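You operate a simulated robot arm through the tools that you are given. There is no shell and no other tool. Be economical: measure what you need, move in short steps, check, and stop when the job is done.

Carry out the task below with a simulated robot arm. There is one attempt and no reset: what you move stays moved.

## Task
Get the base film running: roller switch to free, air on, shaft switch to four, then press RUN once.

Only the result counts: the job must be done as asked and must still hold three seconds after the hand-in. Knocking over, shifting, dropping, spilling or breaking anything else fails it.

## Robot
A 7-joint arm with a two-finger parallel gripper, fixed in place. Base frame: the origin is at the foot of the arm, x ahead of it, y to its left, z up. Units: m, degrees, N and s.
With the tool pointing down near the work surface it reaches from about 0.24 to 0.68 m from the base axis. Its first joint turns from -66.0 to 66.0 degrees. Payload 2.4 kg.
The tool frame sits at the grasp point between the pads (the TCP): z along the fingers, y along the line on which they close. The tips reach 0.03 m beyond it. The gripper opens to 0.094 m. The fingers are 0.028 m wide and 0.01 m thick; the gripper's body (0.05 by 0.096 m) begins 0.055 m behind the TCP.
Orientation is told as [roll, pitch, yaw] about the base's x, y, z axes, in that order, counted from this pose: with the fingers straight down and closing along the base's y, the tool's x points along the base's -x, its y along +y and its z along -z.

## Interface
- The arm moves only by the tool drive_tool. Its argument "commands" is text: rows parted by semicolons, each of 7 numbers parted by spaces: the finger opening in m, from 0 to 0.094, then the shift along the base's x, y, z in units of 100 mm (1.0 is 100 mm), then the turn, a rotation vector about the base's x, y, z in units of 60 degrees (1.0 is 60 degrees). In form: claw dx dy dz rx ry rz; .... A call has 1 to 12 rows; each row is the pose to reach, as a shift and turn from the pose commanded when the call began. A call with a number of a shift or a turn outside -1 to 1 is refused whole. Rows are played at 5 a second. More than 0.05 m and 8.6 degrees between two rows, or a gripper value outside its range, and nothing of the call is played. Where a pose cannot be reached the arm comes as near as it can. A force on the tool above 80 N (or 10 N above the force at the start of the call, whichever is more), or a blocked arm, ends the call early, and 0.2 s more pass. The fingers move at their own pace (about 0.153 m/s each) and stop on an object; they squeeze with about 35 N. The grip force told is the motor's: it shows also when the fingers shut on nothing. Time passes only in rows, and 0.2 s behind the last, so rows that repeat a pose let the fingers close. It gives the time, the measured TCP pose, the force on the tool (base axes), the opening and the grip force at its end, in the units of the frame above (readings bear some noise).
- Cameras (640 x 400 px; columns grow to the right, rows downward): "scene" is fixed at [0.0518, 0.4851, 1.4471]; the picture's right is [-0.61, -0.79, 0.00], its down [-0.41, 0.32, -0.85] and it looks along [0.68, -0.52, -0.52] (base axes); focal length 357 px, centre (320, 200). "wrist" rides on the gripper at [0.076, 0.014, -0.102] in the tool frame; the picture's right is [-0.18, 0.98, 0.00], its down [-0.75, -0.14, -0.64] and it looks along [-0.63, -0.12, 0.77] (tool axes); focal length 243 px, centre (320, 200). There is no depth. A picture from a camera that has moved, and an enlarged one, comes with that camera's place and axes in the base frame and with its lens.
- camera(camera): a new picture of that camera. It takes no simulated time.
- inspect(camera, box): a new picture of the part [left, top, right, bottom] of that camera's present view, enlarged. It takes no simulated time.
- finish_job(): hands the job in; it is judged then, once.

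Work in short steps. Places have to be worked out from the pictures, the camera data and where the tool is seen: move nearer, look again, correct. Check each grasp and each placing, and mend what went wrong. You have 120 turns and 84 pictures in all, those below and enlarged ones among them. Open the gripper and draw the arm clear of the work before you hand the job in, unless the task says otherwise; then end with one line.

The tools are called after "Request:" as name(argument=value, ...) on one line, values as JSON. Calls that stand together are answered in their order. drive_tool: Moves the arm, as the interface text tells. Its arguments: {"type":"object","properties":{"commands":{"type":"string"}},"required":["commands"]} The other tools are called the same way: camera (camera) takes a picture; inspect (camera, box) takes an enlarged picture of a part of a camera's view; finish_job () hands the job in.

At the start:

```text
time: 0.0
eef_pos: [0.399, 0.0323, 1.1983]
orientation: [0.0, -0.1, 0.0]
contact_force: [0.7, 0.0, -0.9]
finger_gap: 0.0941
gripper_force: 0.1
```

scene: 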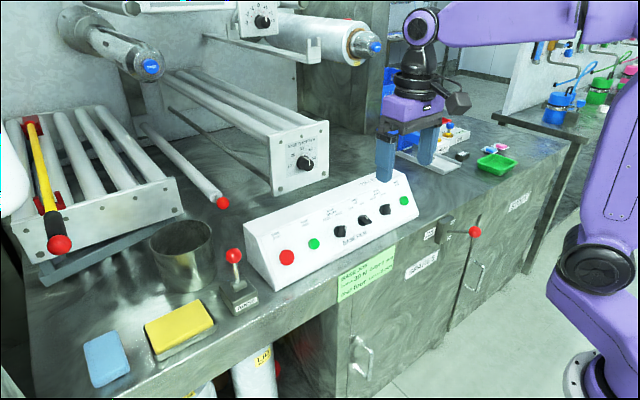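
wrist: 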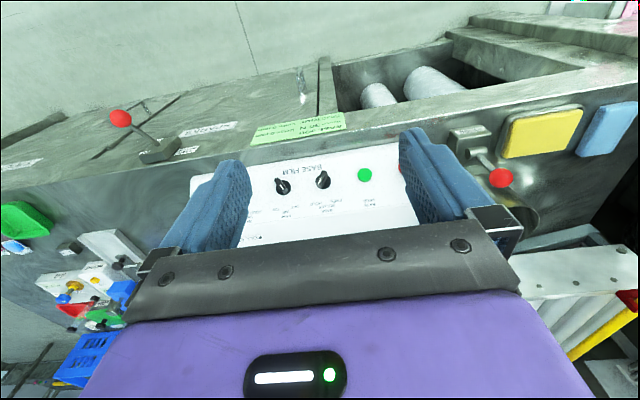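

I start by enlarging the control box and labels to read them.

Request:
inspect(camera="scene", box=[240, 160, 430, 300])

Request:
inspect(camera="wrist", box=[230, 100, 430, 250])

Request:
inspect(camera="scene", box=[200, 220, 500, 320])

```text
2.86 times, centred on (335, 230) of scene
camera zoom: at [0.0518, 0.4851, 1.4471], right [-0.61, -0.79, 0.0], down [-0.41, 0.32, -0.85], along [0.68, -0.52, -0.52], focal length 1020 px, centre (277, 114)
```

zoom: 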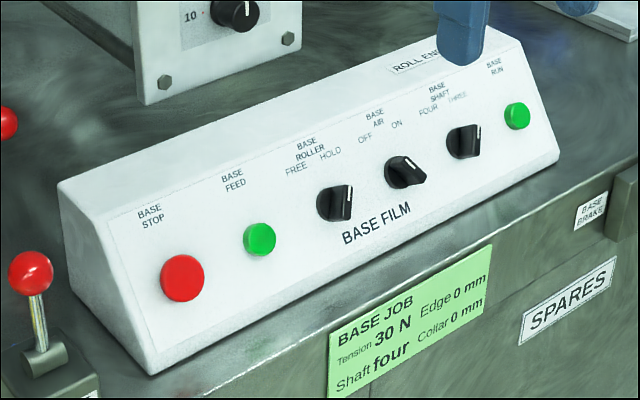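

```text
2.67 times, centred on (330, 175) of wrist
camera zoom: at [0.3217, 0.0461, 1.2997], right [0.18, 0.98, 0.0], down [0.75, -0.14, 0.64], along [0.63, -0.12, -0.77], focal length 647 px, centre (293, 267)
```

zoom: 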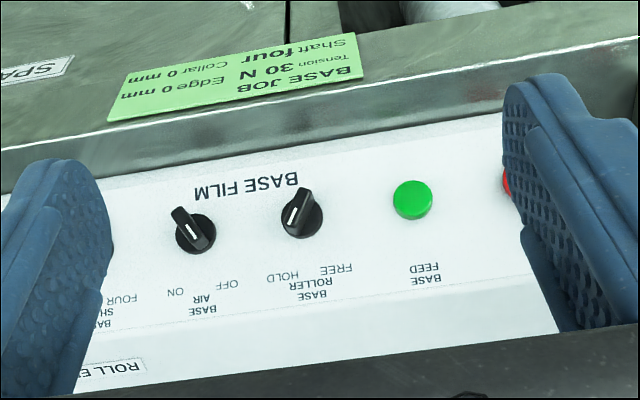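

```text
2.13 times, centred on (350, 270) of scene
camera zoom: at [0.0518, 0.4851, 1.4471], right [-0.61, -0.79, 0.0], down [-0.41, 0.32, -0.85], along [0.68, -0.52, -0.52], focal length 762 px, centre (256, 51)
```

zoom: 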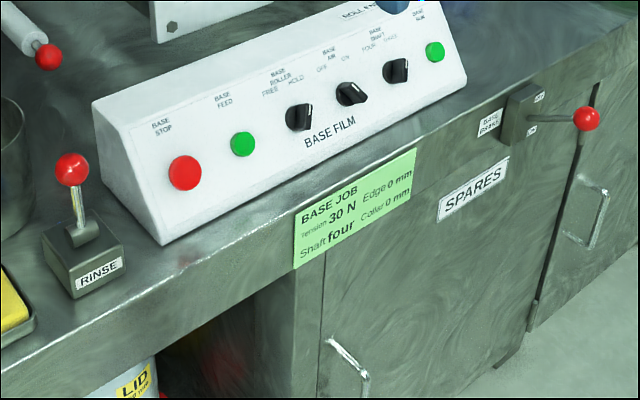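

The panel runs along y at roughly x≈0.56, z≈0.95 and faces the base. I tilt the tool towards it and move a little lower to get a better look.

Request:
drive_tool(commands="0.094 0 0 -0.1 0 -0.13 0;0.094 0 -0.05 -0.2 0 -0.26 0;0.094 0 -0.1 -0.35 0 -0.39 0;0.094 0 -0.2 -0.5 0 -0.52 0;0.094 0 -0.3 -0.65 0 -0.65 0;0.094 0 -0.3 -0.8 0 -0.75 0;0.094 0 -0.3 -0.8 0 -0.75 0")

Request:
camera(camera="wrist")

Request:
camera(camera="scene")

```text
time: 1.6
eef_pos: [0.3988, 0.0022, 1.1171]
orientation: [0.1, -45.0, 0.0]
contact_force: [0.3, -1.3, -0.8]
finger_gap: 0.0938
gripper_force: 0.1
out of reach, approached as far as the arm can: row 6
```

```text
78 pictures are left
camera wrist: at [0.2714, 0.0166, 1.1359], right [0.13, 0.98, 0.13], down [0.08, -0.14, 0.99], along [0.99, -0.12, -0.1], focal length 243 px, centre (320, 200)
```

wrist: 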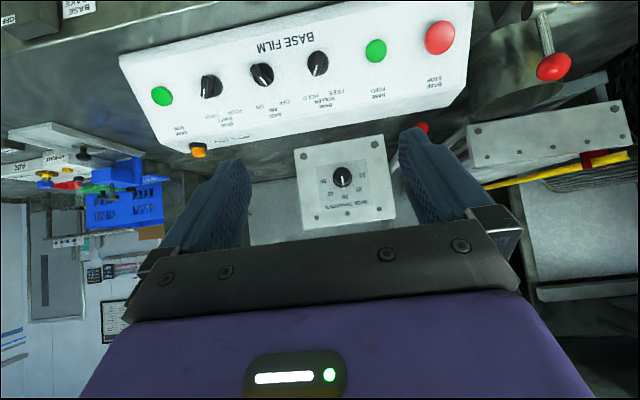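

```text
77 pictures are left
```

scene: 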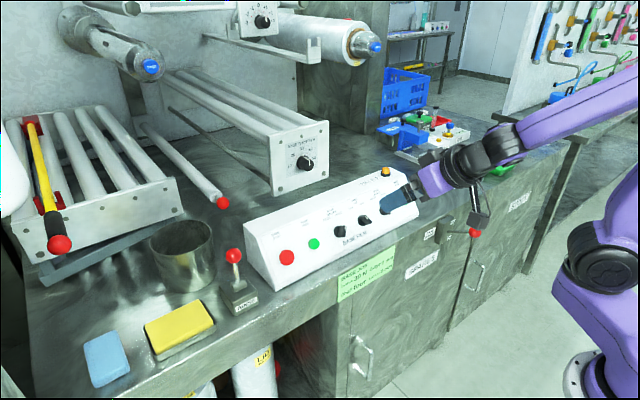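

I zoom in to measure the face slope and knob pointers, and to check how far the cameras agree.

Request:
inspect(camera="wrist", box=[110, 0, 490, 170])

Request:
inspect(camera="scene", box=[300, 150, 450, 250])

Request:
inspect(camera="scene", box=[225, 190, 345, 300])

```text
1.68 times, centred on (300, 85) of wrist
camera zoom: at [0.2714, 0.0166, 1.1359], right [0.13, 0.98, 0.13], down [0.08, -0.14, 0.99], along [0.99, -0.12, -0.1], focal length 409 px, centre (354, 394)
```

zoom: 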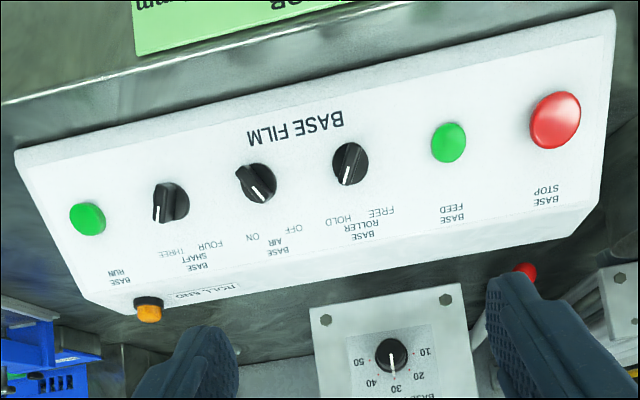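

```text
4.00 times, centred on (375, 200) of scene
camera zoom: at [0.0517, 0.4851, 1.4471], right [-0.61, -0.79, 0.0], down [-0.41, 0.32, -0.85], along [0.68, -0.52, -0.52], focal length 1428 px, centre (100, 200)
```

zoom: 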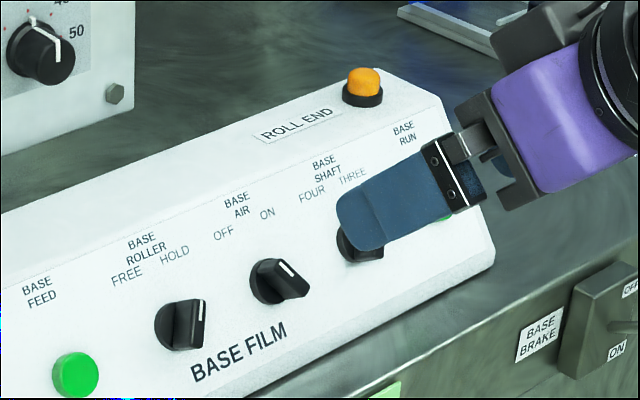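

```text
3.64 times, centred on (285, 245) of scene
camera zoom: at [0.0517, 0.4851, 1.4471], right [-0.61, -0.79, 0.0], down [-0.41, 0.32, -0.85], along [0.68, -0.52, -0.52], focal length 1298 px, centre (447, 36)
```

zoom: 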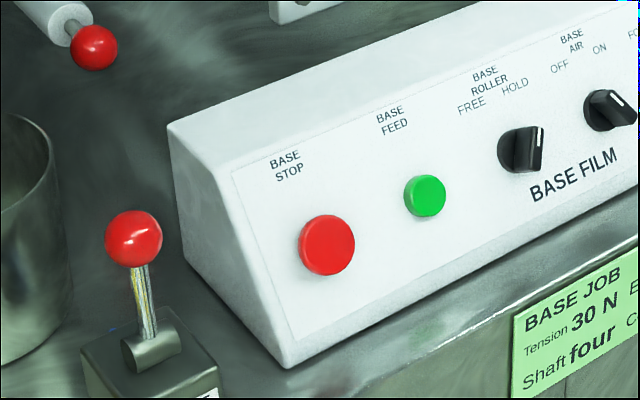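

Triangulating both views consistently puts the panel face at about 51° slope, with the roller knob at about (0.604, 0.000, 0.906) and a knob pitch of about 0.082 m in −y. I move to a standoff along the face normal of the roller knob.

Request:
drive_tool(commands="0.06 0.3 0 -0.3 0 -0.05 0;0.06 0.6 0 -0.6 0 -0.1 0;0.06 0.9 0 -0.95 0 -0.1 0;0.06 0.9 0 -0.95 0 -0.1 0")

Request:
camera(camera="wrist")

Request:
camera(camera="scene")

```text
time: 2.6
eef_pos: [0.4894, 0.0001, 1.0228]
orientation: [-0.1, -51.1, 0.0]
contact_force: [-0.2, 0.4, 0.3]
finger_gap: 0.06
gripper_force: 0.0
```

```text
73 pictures are left
camera wrist: at [0.3611, 0.0156, 1.0272], right [0.12, 0.98, 0.14], down [-0.03, -0.14, 0.99], along [0.99, -0.12, 0.01], focal length 243 px, centre (320, 200)
```

wrist: 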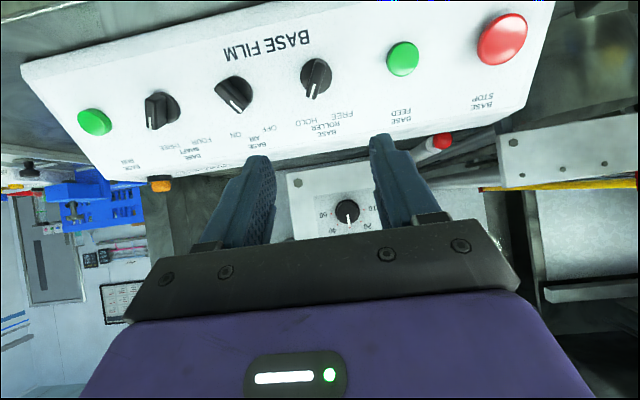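

```text
72 pictures are left
```

scene: 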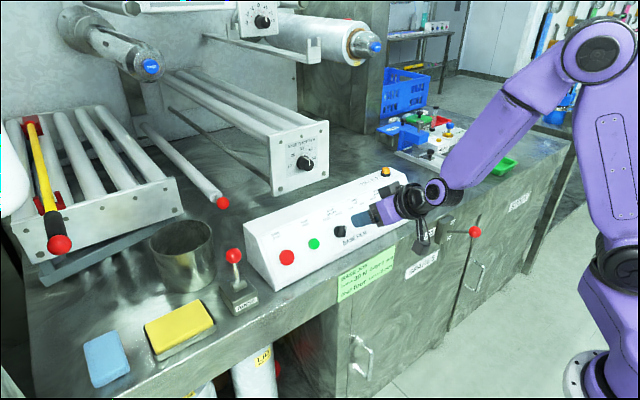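

The roller knob stays consistent at (0.604, −0.001, 0.907). I go to an 8 cm standoff along the normal and zoom in on the pointer.

Request:
drive_tool(commands="0.06 0.26 0 -0.33 0 0 0;0.06 0.53 0 -0.66 0 0 0;0.06 0.53 0 -0.66 0 0 0")

Request:
camera(camera="wrist")

Request:
inspect(camera="scene", box=[280, 160, 430, 260])

```text
time: 3.4
eef_pos: [0.5434, -0.0007, 0.9574]
orientation: [0.1, -51.0, -0.1]
contact_force: [0.4, -0.5, 0.0]
finger_gap: 0.0599
gripper_force: 0.1
```

```text
71 pictures are left
camera wrist: at [0.4151, 0.0137, 0.9622], right [0.12, 0.98, 0.14], down [-0.03, -0.14, 0.99], along [0.99, -0.12, 0.01], focal length 243 px, centre (320, 200)
```

wrist: 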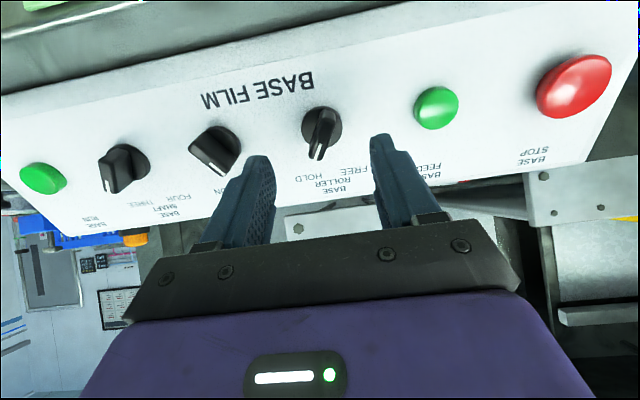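

```text
4.00 times, centred on (355, 210) of scene
camera zoom: at [0.0518, 0.4851, 1.4471], right [-0.61, -0.79, 0.0], down [-0.41, 0.32, -0.85], along [0.68, -0.52, -0.52], focal length 1428 px, centre (180, 160)
```

zoom: 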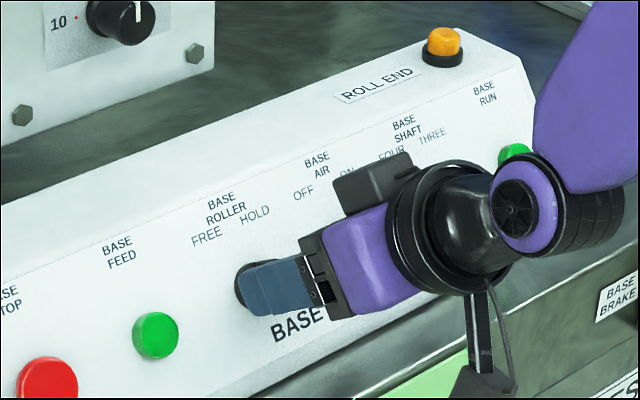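

The fingers are in line with the knob. I zoom in on the pointer angles.

Request:
inspect(camera="wrist", box=[260, 70, 400, 210])

Request:
inspect(camera="wrist", box=[80, 80, 260, 240])

```text
2.86 times, centred on (330, 140) of wrist
camera zoom: at [0.4151, 0.0137, 0.9622], right [0.12, 0.98, 0.14], down [-0.03, -0.14, 0.99], along [0.99, -0.12, 0.01], focal length 693 px, centre (291, 371)
```

zoom: 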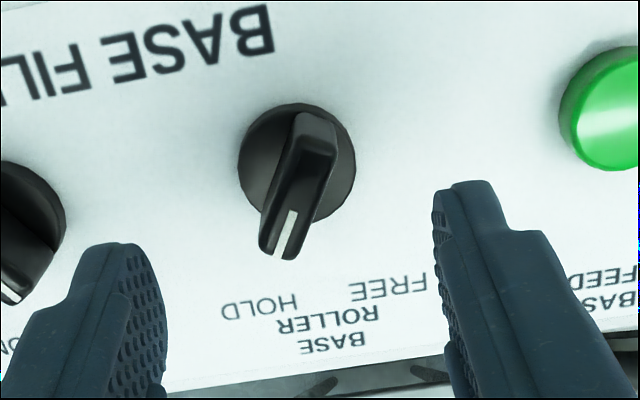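

```text
2.50 times, centred on (170, 160) of wrist
camera zoom: at [0.4151, 0.0137, 0.9622], right [0.12, 0.98, 0.14], down [-0.03, -0.14, 0.99], along [0.99, -0.12, 0.01], focal length 606 px, centre (695, 300)
```

zoom: 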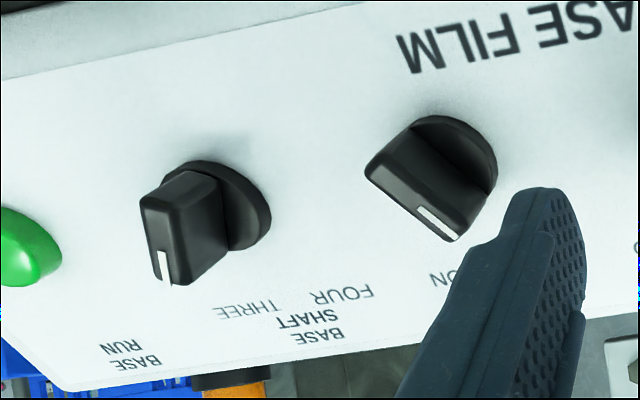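

Pointers sit about ±30° from vertical: roller on HOLD, air on OFF, shaft on THREE. I turn the tool −30° about the face normal to line up with the roller's ridge, then advance 45 mm.

Request:
drive_tool(commands="0.05 0 0.01 0 0.097 0 -0.079;0.05 0 0.01 0 0.194 0 -0.157;0.05 0 0.01 0 0.291 0 -0.236;0.05 0 0.01 0 0.389 0 -0.315;0.05 0.15 0.01 -0.12 0.389 0 -0.315;0.05 0.35 0.01 -0.283 0.389 0 -0.315;0.05 0.35 0.01 -0.283 0.389 0 -0.315")

Request:
camera(camera="wrist")

Request:
inspect(camera="scene", box=[280, 160, 430, 260])

```text
time: 4.8
eef_pos: [0.5965, 0.0294, 0.9641]
orientation: [31.1, -42.2, -42.3]
contact_force: [-61.2, -3.4, 44.9]
finger_gap: 0.0536
gripper_force: 3.1
out of reach, approached as far as the arm can: row 2, 3, 4, 5, 6, 7
stopped in row 7: the force on the tool passed its limit (the readings are from after the stop); the commanded pose is now the measured one
```

```text
67 pictures are left
camera wrist: at [0.4796, 0.0796, 0.9825], right [0.42, 0.76, 0.5], down [-0.13, -0.49, 0.86], along [0.9, -0.42, -0.11], focal length 243 px, centre (320, 200)
```

wrist: 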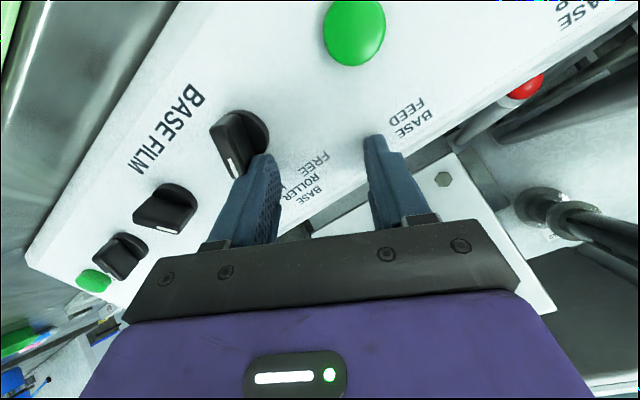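

```text
4.00 times, centred on (355, 210) of scene
camera zoom: at [0.0492, 0.485, 1.4472], right [-0.61, -0.79, 0.0], down [-0.41, 0.32, -0.85], along [0.68, -0.52, -0.52], focal length 1428 px, centre (180, 160)
```

zoom: 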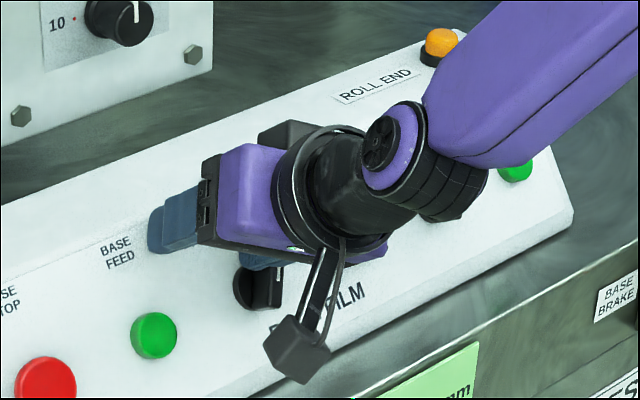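

The turned pose is out of reach and the fingers touched the face above the knob. I back off along the normal and undo the turn. Then I'll push the ridge sideways with closed fingers and no tool turn.

Request:
drive_tool(commands="0.05 -0.2 0 0.16 0 0 0;0.05 -0.4 0 0.32 0 0 0;0.05 -0.6 0 0.48 0 0 0;0.05 -0.6 -0.05 0.45 -0.097 0 0.079;0.05 -0.6 -0.1 0.45 -0.194 0 0.157;0.05 -0.6 -0.2 0.45 -0.291 0 0.236;0.0 -0.6 -0.29 0.45 -0.389 0 0.315;0.0 -0.6 -0.29 0.45 -0.389 0 0.315")

Request:
camera(camera="scene")

```text
time: 6.6
eef_pos: [0.5386, -0.0009, 1.0058]
orientation: [-1.1, -50.8, 0.4]
contact_force: [-0.4, -0.6, -0.3]
finger_gap: 0.0
gripper_force: 33.2
```

```text
65 pictures are left
```

scene: 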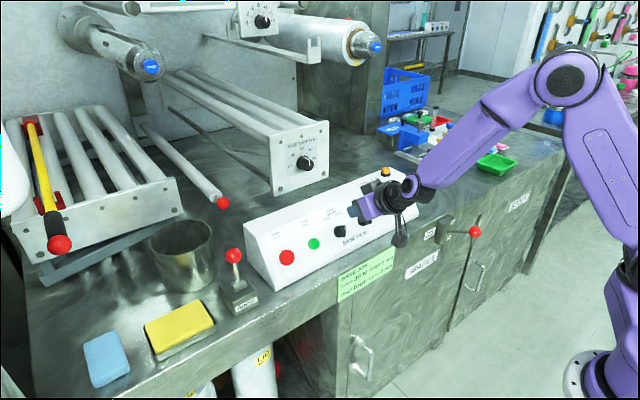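

Nothing in the scene has shifted and the tool is back upright to the face. I go to a hover with closed fingers just right of the roller ridge, on its upper half.

Request:
drive_tool(commands="0 0.0 -0.29 -0.1 0.018 0 0;0 0.15 -0.29 -0.25 0.018 0 0;0 0.3 -0.29 -0.43 0.018 0 0;0 0.3 -0.29 -0.43 0.018 0 0")

Request:
camera(camera="wrist")

Request:
inspect(camera="scene", box=[280, 160, 430, 260])

```text
time: 7.6
eef_pos: [0.568, -0.0307, 0.965]
orientation: [0.7, -50.9, -1.1]
contact_force: [0.3, 0.2, -0.3]
finger_gap: 0.0001
gripper_force: 33.0
```

```text
64 pictures are left
camera wrist: at [0.4393, -0.016, 0.9695], right [0.12, 0.98, 0.15], down [-0.02, -0.15, 0.99], along [0.99, -0.13, 0.0], focal length 243 px, centre (320, 200)
```

wrist: 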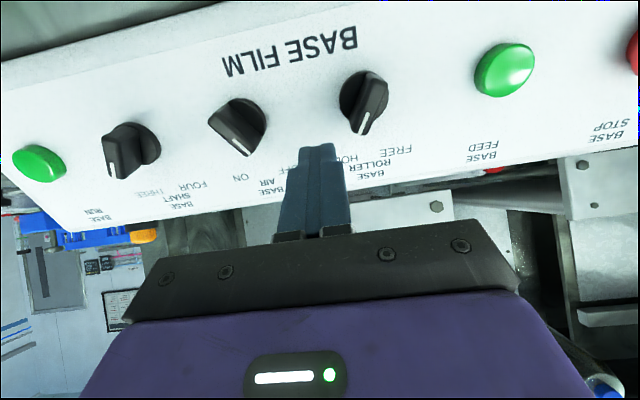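

```text
4.00 times, centred on (355, 210) of scene
camera zoom: at [0.0518, 0.4851, 1.4471], right [-0.61, -0.79, 0.0], down [-0.41, 0.32, -0.85], along [0.68, -0.52, -0.52], focal length 1428 px, centre (180, 160)
```

zoom: 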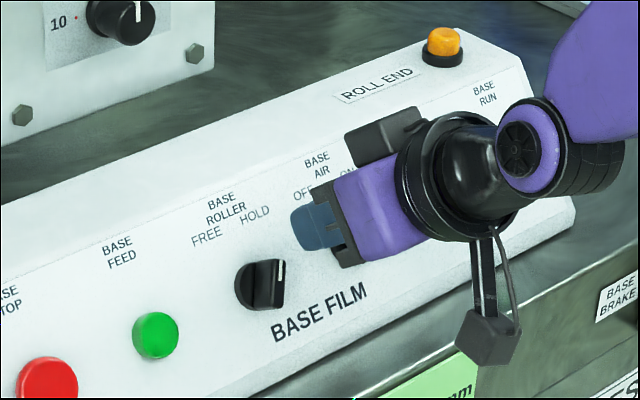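

The tip hovers right of the ridge as planned. I advance 28 mm towards the face.

Request:
drive_tool(commands="0 0.11 0 -0.1 0 0 0;0 0.22 0 -0.2 0 0 0;0 0.22 0 -0.2 0 0 0")

Request:
camera(camera="wrist")

Request:
inspect(camera="scene", box=[280, 160, 430, 260])

```text
time: 8.5
eef_pos: [0.5876, -0.0308, 0.9445]
orientation: [0.9, -51.0, -1.2]
contact_force: [-38.6, -1.2, 25.5]
finger_gap: 0.0
gripper_force: 32.9
stopped in row 3: the force on the tool passed its limit (the readings are from after the stop); the commanded pose is now the measured one
```

```text
62 pictures are left
camera wrist: at [0.4598, -0.0152, 0.9503], right [0.12, 0.98, 0.15], down [-0.03, -0.15, 0.99], along [0.99, -0.13, 0.01], focal length 243 px, centre (320, 200)
```

wrist: 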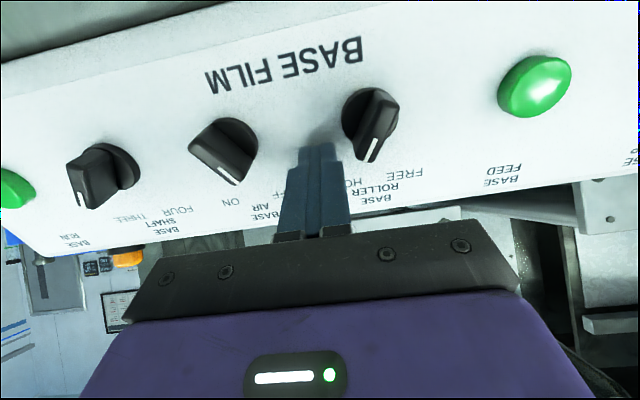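

```text
4.00 times, centred on (355, 210) of scene
camera zoom: at [0.0502, 0.4851, 1.4471], right [-0.61, -0.79, 0.0], down [-0.41, 0.32, -0.85], along [0.68, -0.52, -0.52], focal length 1428 px, centre (180, 160)
```

zoom: 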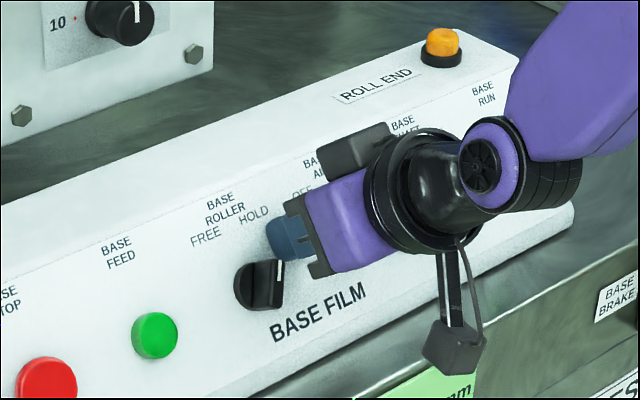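

The tip touched the face, so the face is about 13 mm nearer than I estimated, and the knob centre is about (0.600, −0.002, 0.912). I lift 6 mm and push in +y.

Request:
drive_tool(commands="0 -0.05 0 0.04 0 0 0;0 -0.05 0.06 0.04 0 0 0;0 -0.05 0.12 0.04 0 0 0;0 -0.05 0.17 0.04 0 0 0;0 -0.05 0.17 0.04 0 0 0")

Request:
camera(camera="wrist")

Request:
inspect(camera="scene", box=[280, 160, 430, 260])

```text
time: 9.7
eef_pos: [0.5871, -0.013, 0.9533]
orientation: [1.0, -51.9, -1.4]
contact_force: [18.3, -6.1, 15.4]
finger_gap: 0.0001
gripper_force: 33.1
```

```text
60 pictures are left
camera wrist: at [0.4594, 0.0033, 0.9559], right [0.12, 0.98, 0.16], down [-0.04, -0.15, 0.99], along [0.99, -0.13, 0.02], focal length 243 px, centre (320, 200)
```

wrist: 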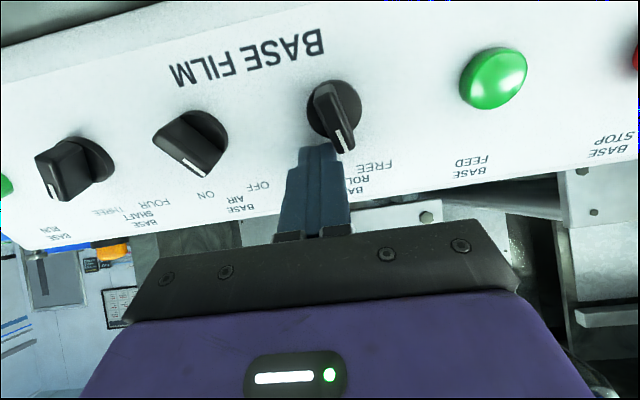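

```text
4.00 times, centred on (355, 210) of scene
camera zoom: at [0.0519, 0.4849, 1.4471], right [-0.61, -0.79, 0.0], down [-0.41, 0.32, -0.85], along [0.68, -0.52, -0.52], focal length 1428 px, centre (180, 160)
```

zoom: 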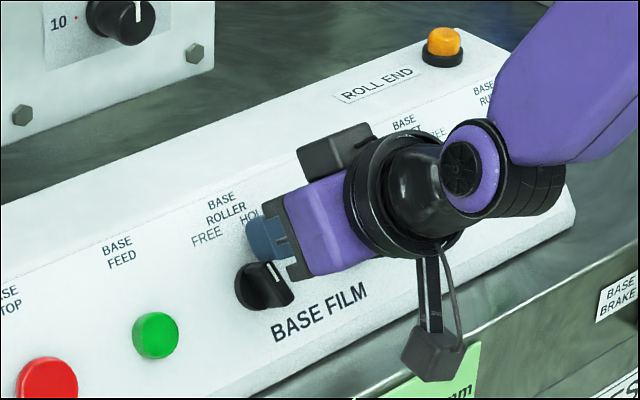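

The ridge has turned to about vertical and the tip has slid up slightly. I keep pushing in +y.

Request:
drive_tool(commands="0 -0.02 0.06 -0.03 0 0 0;0 -0.03 0.12 -0.04 0 0 0;0 -0.03 0.17 -0.04 0 0 0;0 -0.03 0.17 -0.04 0 0 0")

Request:
camera(camera="wrist")

Request:
inspect(camera="scene", box=[280, 160, 430, 260])

```text
time: 10.7
eef_pos: [0.5884, -0.0076, 0.9535]
orientation: [1.2, -52.9, -2.8]
contact_force: [14.5, -31.8, 37.7]
finger_gap: 0.0001
gripper_force: 32.7
```

```text
58 pictures are left
camera wrist: at [0.4597, 0.0116, 0.9542], right [0.14, 0.98, 0.16], down [-0.06, -0.15, 0.99], along [0.99, -0.15, 0.04], focal length 243 px, centre (320, 200)
```

wrist: 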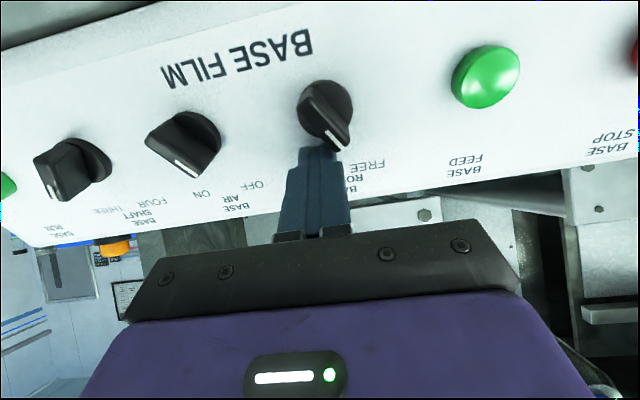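

```text
4.00 times, centred on (355, 210) of scene
camera zoom: at [0.0513, 0.4842, 1.4474], right [-0.61, -0.79, 0.0], down [-0.41, 0.32, -0.85], along [0.68, -0.52, -0.52], focal length 1428 px, centre (180, 160)
```

zoom: 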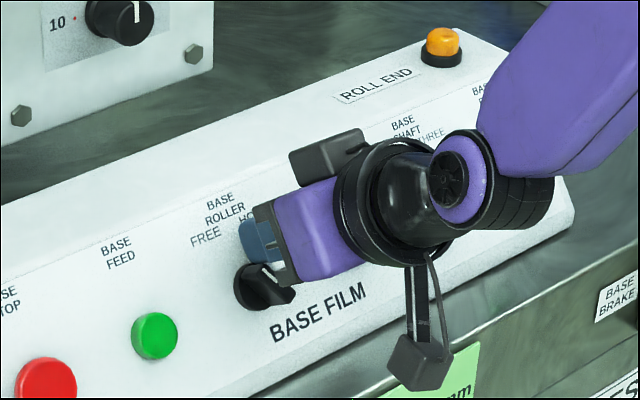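

The roller ridge now matches the left-pointing angle and the side force has risen, so it is at its stop. I retreat along the normal and check.

Request:
drive_tool(commands="0 -0.02 -0.15 0.02 0 0 0;0 -0.2 -0.2 0.2 0 0 0;0 -0.4 -0.3 0.3 0 0 0;0 -0.4 -0.6 0.3 0 0 0;0 -0.4 -0.6 0.3 0 0 0")

Request:
camera(camera="wrist")

Request:
inspect(camera="scene", box=[280, 160, 430, 260])

```text
time: 11.9
eef_pos: [0.5408, -0.0567, 0.9714]
orientation: [0.8, -50.9, -1.1]
contact_force: [-0.3, 0.6, 0.3]
finger_gap: 0.0
gripper_force: 32.8
```

```text
56 pictures are left
camera wrist: at [0.4126, -0.0405, 0.9762], right [0.12, 0.98, 0.15], down [-0.02, -0.15, 0.99], along [0.99, -0.13, 0.0], focal length 243 px, centre (320, 200)
```

wrist: 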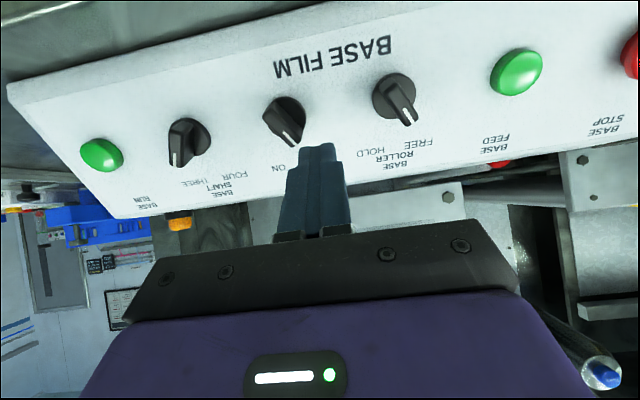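

```text
4.00 times, centred on (355, 210) of scene
camera zoom: at [0.0518, 0.4851, 1.4471], right [-0.61, -0.79, 0.0], down [-0.41, 0.32, -0.85], along [0.68, -0.52, -0.52], focal length 1428 px, centre (180, 160)
```

zoom: 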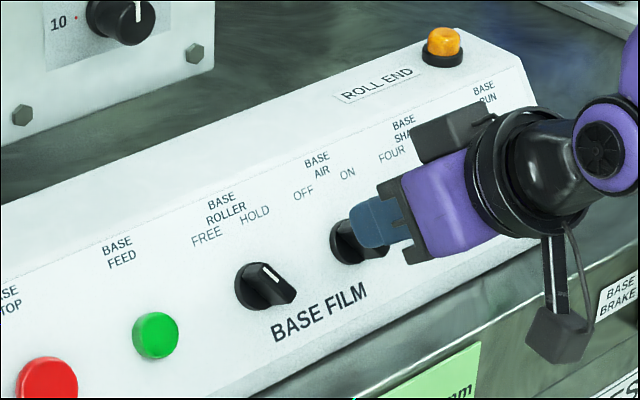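

I zoom in to check that the roller is fully at FREE.

Request:
inspect(camera="wrist", box=[230, 50, 450, 190])

```text
2.86 times, centred on (340, 120) of wrist
camera zoom: at [0.4126, -0.0405, 0.9762], right [0.12, 0.98, 0.15], down [-0.02, -0.15, 0.99], along [0.99, -0.13, 0.0], focal length 693 px, centre (263, 429)
```

zoom: 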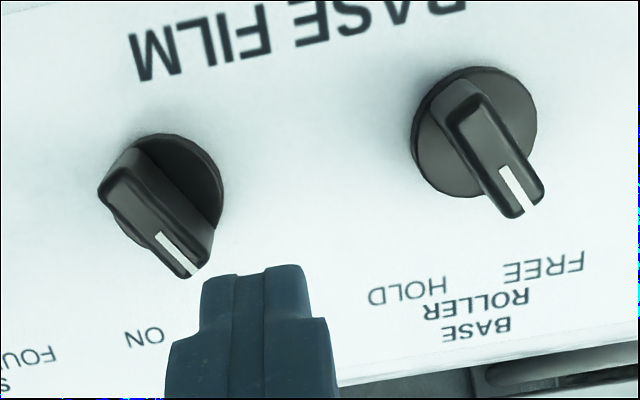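

The roller is at FREE (about 30° left). Air is centred at y≈−0.081, so I enter on its left side at y≈−0.051 and push in −y, mirroring the last move.

Request:
drive_tool(commands="0 0.03 0.06 0.09 0 0 0;0 0.2 0.06 -0.05 0 0 0;0 0.42 0.06 -0.23 0 0 0;0 0.42 0.06 -0.23 0 0 0;0 0.42 0.0 -0.23 0 0 0;0 0.42 -0.06 -0.23 0 0 0;0 0.42 -0.12 -0.23 0 0 0;0 0.41 -0.18 -0.25 0 0 0;0 0.4 -0.24 -0.26 0 0 0;0 0.4 -0.29 -0.27 0 0 0;0 0.4 -0.29 -0.27 0 0 0")

Request:
camera(camera="wrist")

```text
time: 14.3
eef_pos: [0.584, -0.0677, 0.9515]
orientation: [0.8, -50.9, -1.1]
contact_force: [-1.2, 0.0, 1.0]
finger_gap: 0.0001
gripper_force: 33.5
out of reach, approached as far as the arm can: row 8, 9, 10, 11
```

```text
53 pictures are left
camera wrist: at [0.455, -0.0517, 0.9572], right [0.13, 0.98, 0.15], down [-0.02, -0.15, 0.99], along [0.99, -0.13, 0.0], focal length 243 px, centre (320, 200)
```

wrist: 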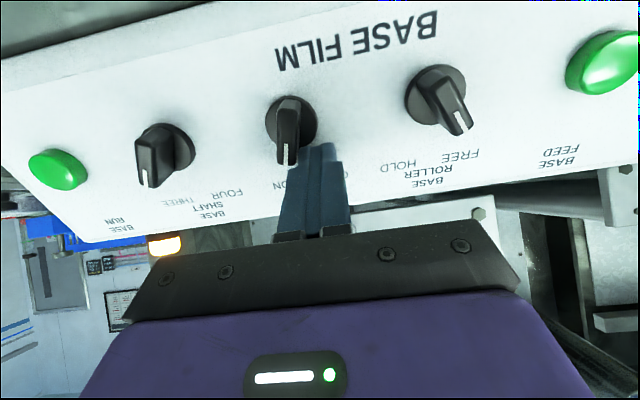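

The arm stopped short, but the air knob appears turned past centre and the amber lamp looks different. I take a closer look.

Request:
inspect(camera="wrist", box=[100, 60, 360, 260])

Request:
camera(camera="scene")

```text
2.00 times, centred on (230, 160) of wrist
camera zoom: at [0.455, -0.0517, 0.9572], right [0.13, 0.98, 0.15], down [-0.02, -0.15, 0.99], along [0.99, -0.13, 0.0], focal length 485 px, centre (500, 280)
```

zoom: 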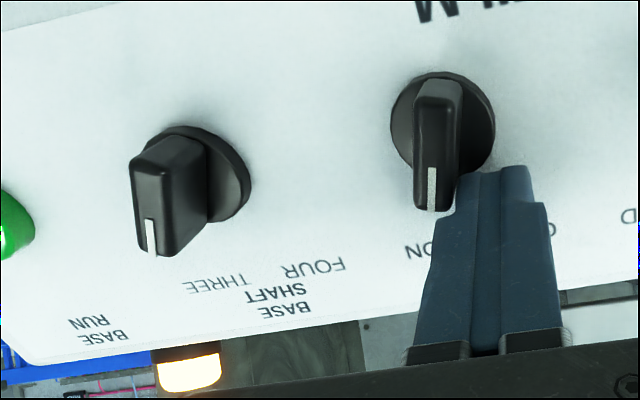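

```text
51 pictures are left
```

scene: 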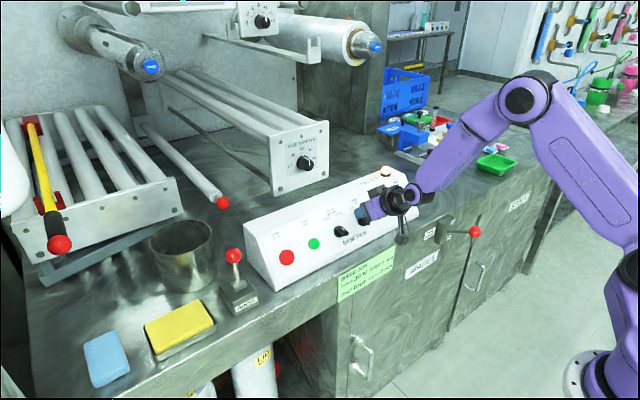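

Air is about 17° past centre, so it needs a bit more. I try a small positive turn about the normal to get around the reach limit while holding the commanded position.

Request:
drive_tool(commands="0 0 0 0 -0.05 0 0.04;0 0 0 0 -0.1 0 0.08;0 0 0 0 -0.1 0 0.08")

Request:
camera(camera="wrist")

```text
time: 15.1
eef_pos: [0.5837, -0.0678, 0.9501]
orientation: [-8.7, -50.4, 11.0]
contact_force: [-0.3, -0.3, -1.1]
finger_gap: 0.0
gripper_force: 33.0
```

```text
50 pictures are left
camera wrist: at [0.4541, -0.0615, 0.9555], right [0.04, 1.0, 0.05], down [-0.02, -0.05, 1.0], along [1.0, -0.04, 0.01], focal length 243 px, centre (320, 200)
```

wrist: 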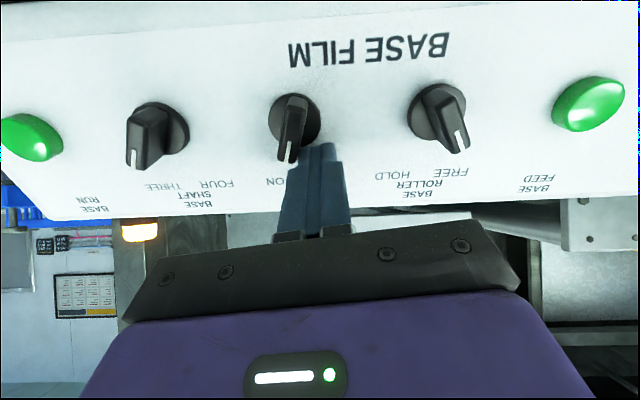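

The positive turn works. Now I push further in −y.

Request:
drive_tool(commands="0 0 -0.06 0 0 0 0;0 -0.01 -0.12 -0.01 0 0 0;0 -0.01 -0.17 -0.01 0 0 0;0 -0.01 -0.17 -0.01 0 0 0")

Request:
camera(camera="wrist")

```text
time: 16.1
eef_pos: [0.5825, -0.0696, 0.951]
orientation: [-9.1, -50.3, 11.3]
contact_force: [-1.1, 19.3, -1.4]
finger_gap: 0.0003
gripper_force: 32.8
out of reach, approached as far as the arm can: row 2, 3, 4
```

```text
49 pictures are left
camera wrist: at [0.4545, -0.0641, 0.9563], right [0.04, 1.0, 0.04], down [-0.01, -0.04, 1.0], along [1.0, -0.04, 0.01], focal length 243 px, centre (320, 200)
```

wrist: 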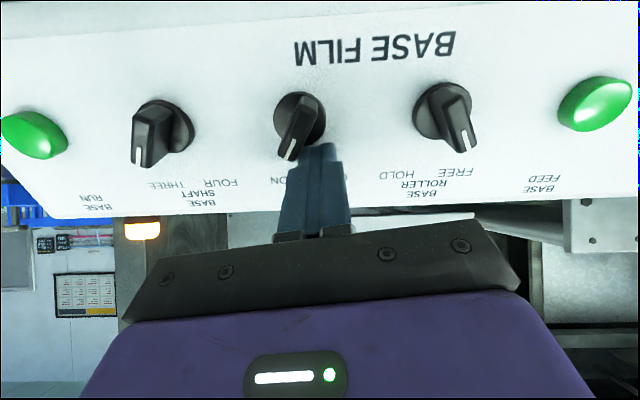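

The ridge moved further but the reach limit is near. I retreat and yaw the tool −8° about the vertical so that the base joint carries it towards −y, then look.

Request:
drive_tool(commands="0 0 0.05 0 0 0 0;0 -0.2 0.05 0.16 0 0 -0.05;0 -0.35 0.05 0.28 0 0 -0.1;0 -0.35 0 0.28 0 0 -0.15;0 -0.35 0 0.28 0 0 -0.15")

Request:
inspect(camera="wrist", box=[100, 50, 360, 210])

Request:
inspect(camera="scene", box=[280, 160, 430, 260])

```text
time: 17.3
eef_pos: [0.5494, -0.073, 0.9799]
orientation: [-8.6, -50.4, 1.9]
contact_force: [1.5, 0.2, -0.7]
finger_gap: 0.0001
gripper_force: 33.0
```

```text
2.46 times, centred on (230, 130) of wrist
camera zoom: at [0.4225, -0.0467, 0.9839], right [0.2, 0.98, 0.05], down [-0.02, -0.04, 1.0], along [0.98, -0.2, 0.01], focal length 597 px, centre (542, 372)
```

zoom: 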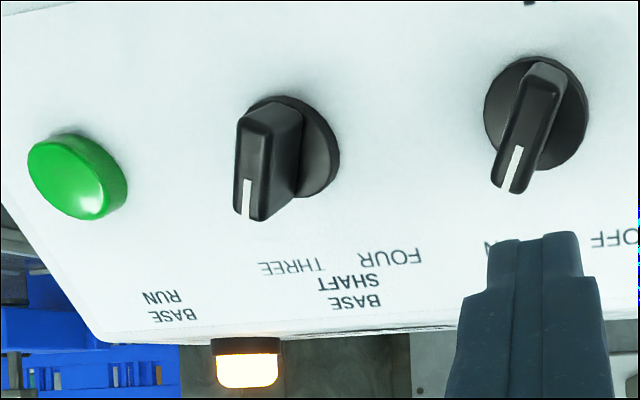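

```text
4.00 times, centred on (355, 210) of scene
camera zoom: at [0.0518, 0.4851, 1.4471], right [-0.61, -0.79, 0.0], down [-0.41, 0.32, -0.85], along [0.68, -0.52, -0.52], focal length 1428 px, centre (180, 160)
```

zoom: 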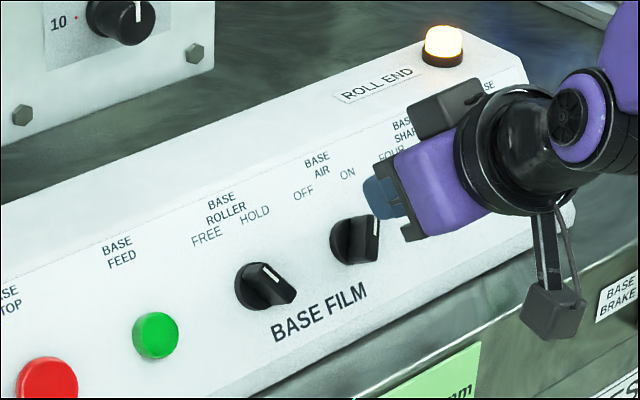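

Air is fully ON (about 29° right) and roller is FREE. Next is the shaft knob at y≈−0.163; I travel above the face to its right side with more yaw.

Request:
drive_tool(commands="0 0 -0.3 0 0 0 -0.05;0 0 -0.6 0 0 0 -0.1;0 0 -0.95 0 0 0 -0.15;0 0 -0.95 0 0 0 -0.15")

Request:
camera(camera="wrist")

Request:
inspect(camera="scene", box=[300, 140, 450, 240])

```text
time: 18.3
eef_pos: [0.5488, -0.1663, 0.9795]
orientation: [-8.7, -50.5, -7.1]
contact_force: [0.7, -0.4, 0.0]
finger_gap: 0.0003
gripper_force: 33.1
```

```text
46 pictures are left
camera wrist: at [0.4276, -0.1215, 0.9833], right [0.35, 0.94, 0.05], down [-0.03, -0.04, 1.0], along [0.94, -0.35, 0.01], focal length 243 px, centre (320, 200)
```

wrist: 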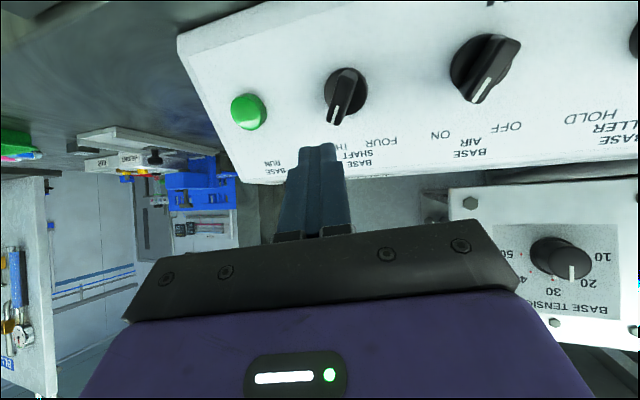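

```text
4.00 times, centred on (375, 190) of scene
camera zoom: at [0.0518, 0.4851, 1.4471], right [-0.61, -0.79, 0.0], down [-0.41, 0.32, -0.85], along [0.68, -0.52, -0.52], focal length 1428 px, centre (100, 240)
```

zoom: 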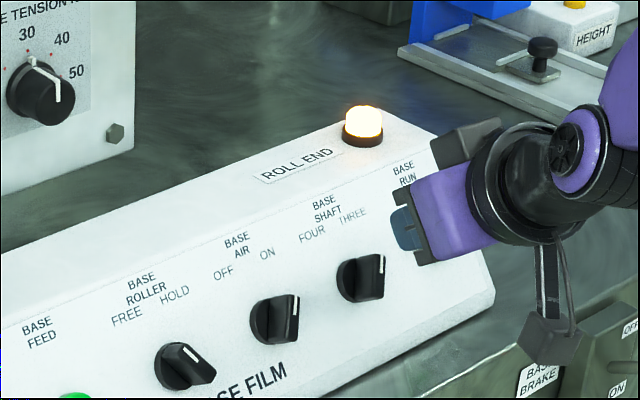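

I'm in reach, with the shaft centred at y≈−0.160. I step to its right, then lower towards the face.

Request:
drive_tool(commands="0 0 -0.12 0 0 0 0;0 0 -0.23 0 0 0 0;0 0.17 -0.23 -0.15 0 0 0;0 0.34 -0.23 -0.3 0 0 0;0 0.34 -0.23 -0.3 0 0 0")

Request:
camera(camera="wrist")

Request:
inspect(camera="scene", box=[300, 140, 450, 240])

```text
time: 19.5
eef_pos: [0.5837, -0.1931, 0.9504]
orientation: [-8.6, -50.4, -7.1]
contact_force: [-0.5, 0.0, 0.1]
finger_gap: 0.0
gripper_force: 32.7
```

```text
44 pictures are left
camera wrist: at [0.4621, -0.1478, 0.9542], right [0.35, 0.94, 0.05], down [-0.03, -0.04, 1.0], along [0.94, -0.35, 0.01], focal length 243 px, centre (320, 200)
```

wrist: 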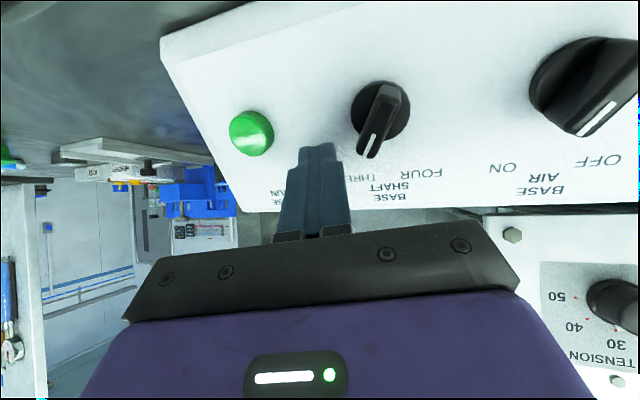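

```text
4.00 times, centred on (375, 190) of scene
camera zoom: at [0.0518, 0.4851, 1.4471], right [-0.61, -0.79, 0.0], down [-0.41, 0.32, -0.85], along [0.68, -0.52, -0.52], focal length 1428 px, centre (100, 240)
```

zoom: 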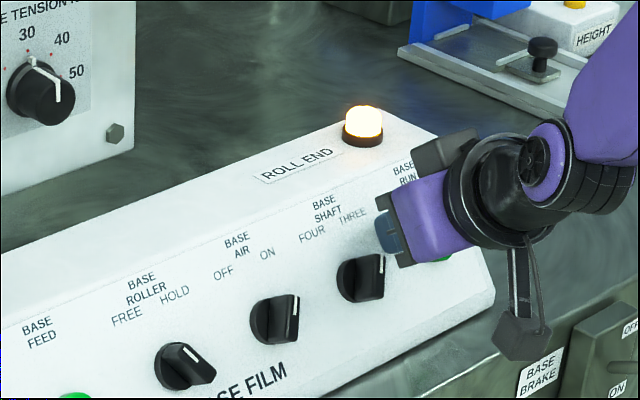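

No contact yet and I'm placed right of the ridge. I lower slightly and push in +y.

Request:
drive_tool(commands="0 -0.01 0.1 -0.03 0 0 0;0 -0.02 0.16 -0.04 0 0 0;0 -0.02 0.22 -0.04 0 0 0;0 -0.03 0.28 -0.05 0 0 0;0 -0.03 0.34 -0.06 0 0 0;0 -0.04 0.39 -0.07 0 0 0;0 -0.04 0.39 -0.07 0 0 0")

Request:
camera(camera="wrist")

Request:
inspect(camera="scene", box=[300, 140, 450, 240])

```text
time: 21.1
eef_pos: [0.5809, -0.1698, 0.9477]
orientation: [-9.0, -52.1, -8.8]
contact_force: [19.3, -52.5, 20.4]
finger_gap: 0.0
gripper_force: 33.1
```

```text
42 pictures are left
camera wrist: at [0.461, -0.1211, 0.9493], right [0.38, 0.92, 0.05], down [-0.06, -0.03, 1.0], along [0.92, -0.38, 0.04], focal length 243 px, centre (320, 200)
```

wrist: 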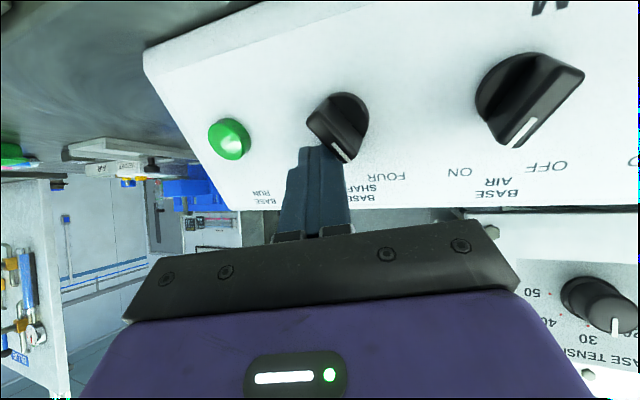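

```text
4.00 times, centred on (375, 190) of scene
camera zoom: at [0.0519, 0.4838, 1.4475], right [-0.61, -0.79, 0.0], down [-0.41, 0.32, -0.85], along [0.68, -0.52, -0.52], focal length 1428 px, centre (100, 240)
```

zoom: 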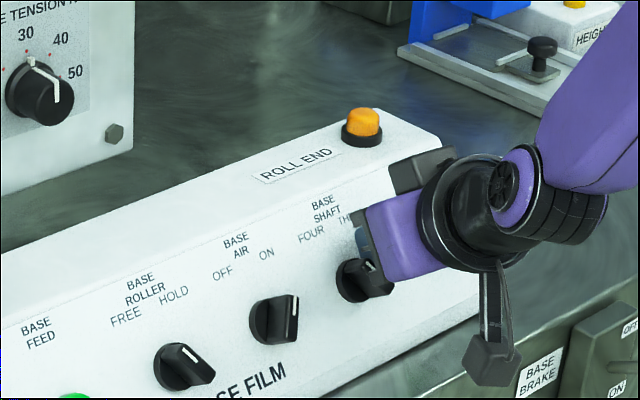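

The roll-end lamp went out and the shaft knob hit its stop at FOUR. I back off sideways, retreat, and check.

Request:
drive_tool(commands="0 0 -0.2 0 0 0 0;0 0 -0.35 0 0 0 0;0 -0.2 -0.35 0.16 0 0 0;0 -0.4 -0.4 0.32 0 0 0;0 -0.4 -0.7 0.32 0 0 0;0 -0.4 -0.7 0.32 0 0 0")

Request:
camera(camera="wrist")

Request:
inspect(camera="scene", box=[300, 160, 480, 280])

```text
time: 22.5
eef_pos: [0.5406, -0.2221, 0.9764]
orientation: [-8.6, -50.5, -7.2]
contact_force: [-0.2, -0.2, -0.7]
finger_gap: 0.0
gripper_force: 32.9
```

```text
40 pictures are left
camera wrist: at [0.4191, -0.1768, 0.98], right [0.35, 0.94, 0.05], down [-0.03, -0.04, 1.0], along [0.94, -0.35, 0.01], focal length 243 px, centre (320, 200)
```

wrist: 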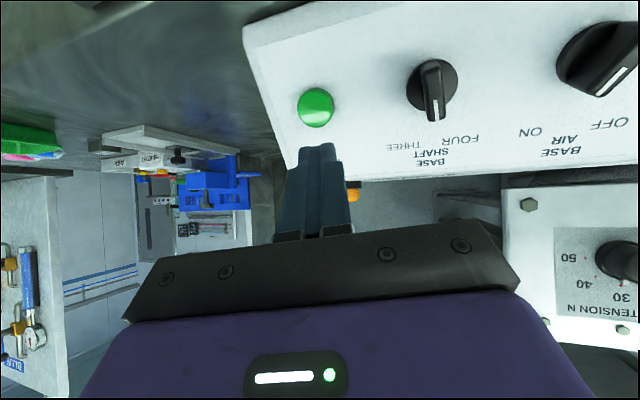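

```text
3.33 times, centred on (390, 220) of scene
camera zoom: at [0.0518, 0.4851, 1.4471], right [-0.61, -0.79, 0.0], down [-0.41, 0.32, -0.85], along [0.68, -0.52, -0.52], focal length 1190 px, centre (87, 133)
```

zoom: 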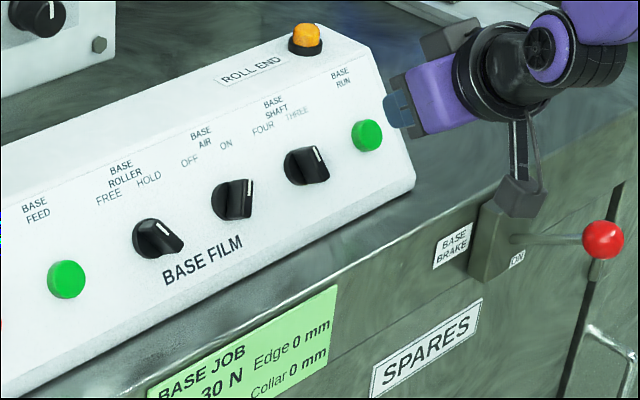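

The shaft ridge now seems less turned than the roller's. I zoom in to measure it.

Request:
inspect(camera="wrist", box=[370, 40, 510, 180])

Request:
inspect(camera="scene", box=[320, 180, 420, 250])

```text
2.86 times, centred on (440, 110) of wrist
camera zoom: at [0.4191, -0.1768, 0.98], right [0.35, 0.94, 0.05], down [-0.03, -0.04, 1.0], along [0.94, -0.35, 0.01], focal length 693 px, centre (-23, 457)
```

zoom: 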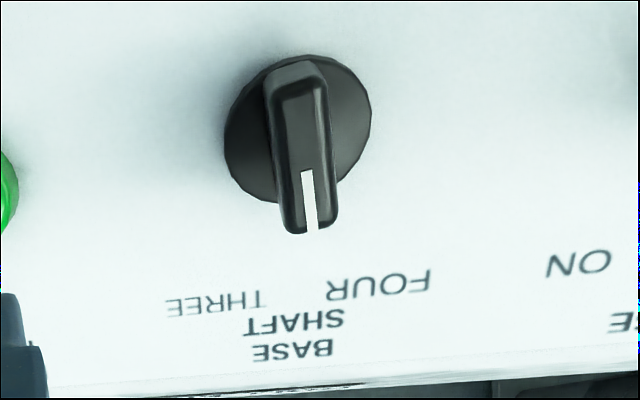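

```text
5.71 times, centred on (370, 215) of scene
camera zoom: at [0.0518, 0.4851, 1.4471], right [-0.61, -0.79, 0.0], down [-0.41, 0.32, -0.85], along [0.68, -0.52, -0.52], focal length 2041 px, centre (34, 114)
```

zoom: 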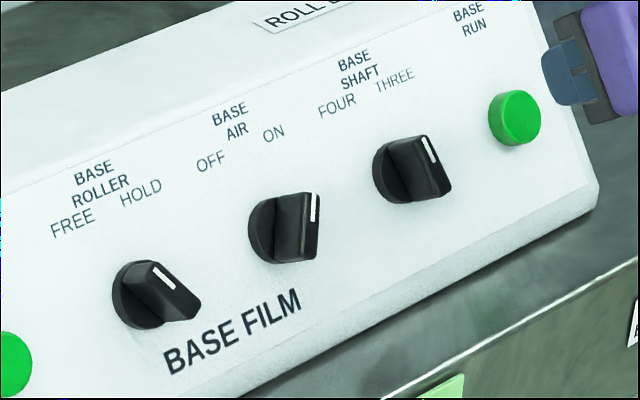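

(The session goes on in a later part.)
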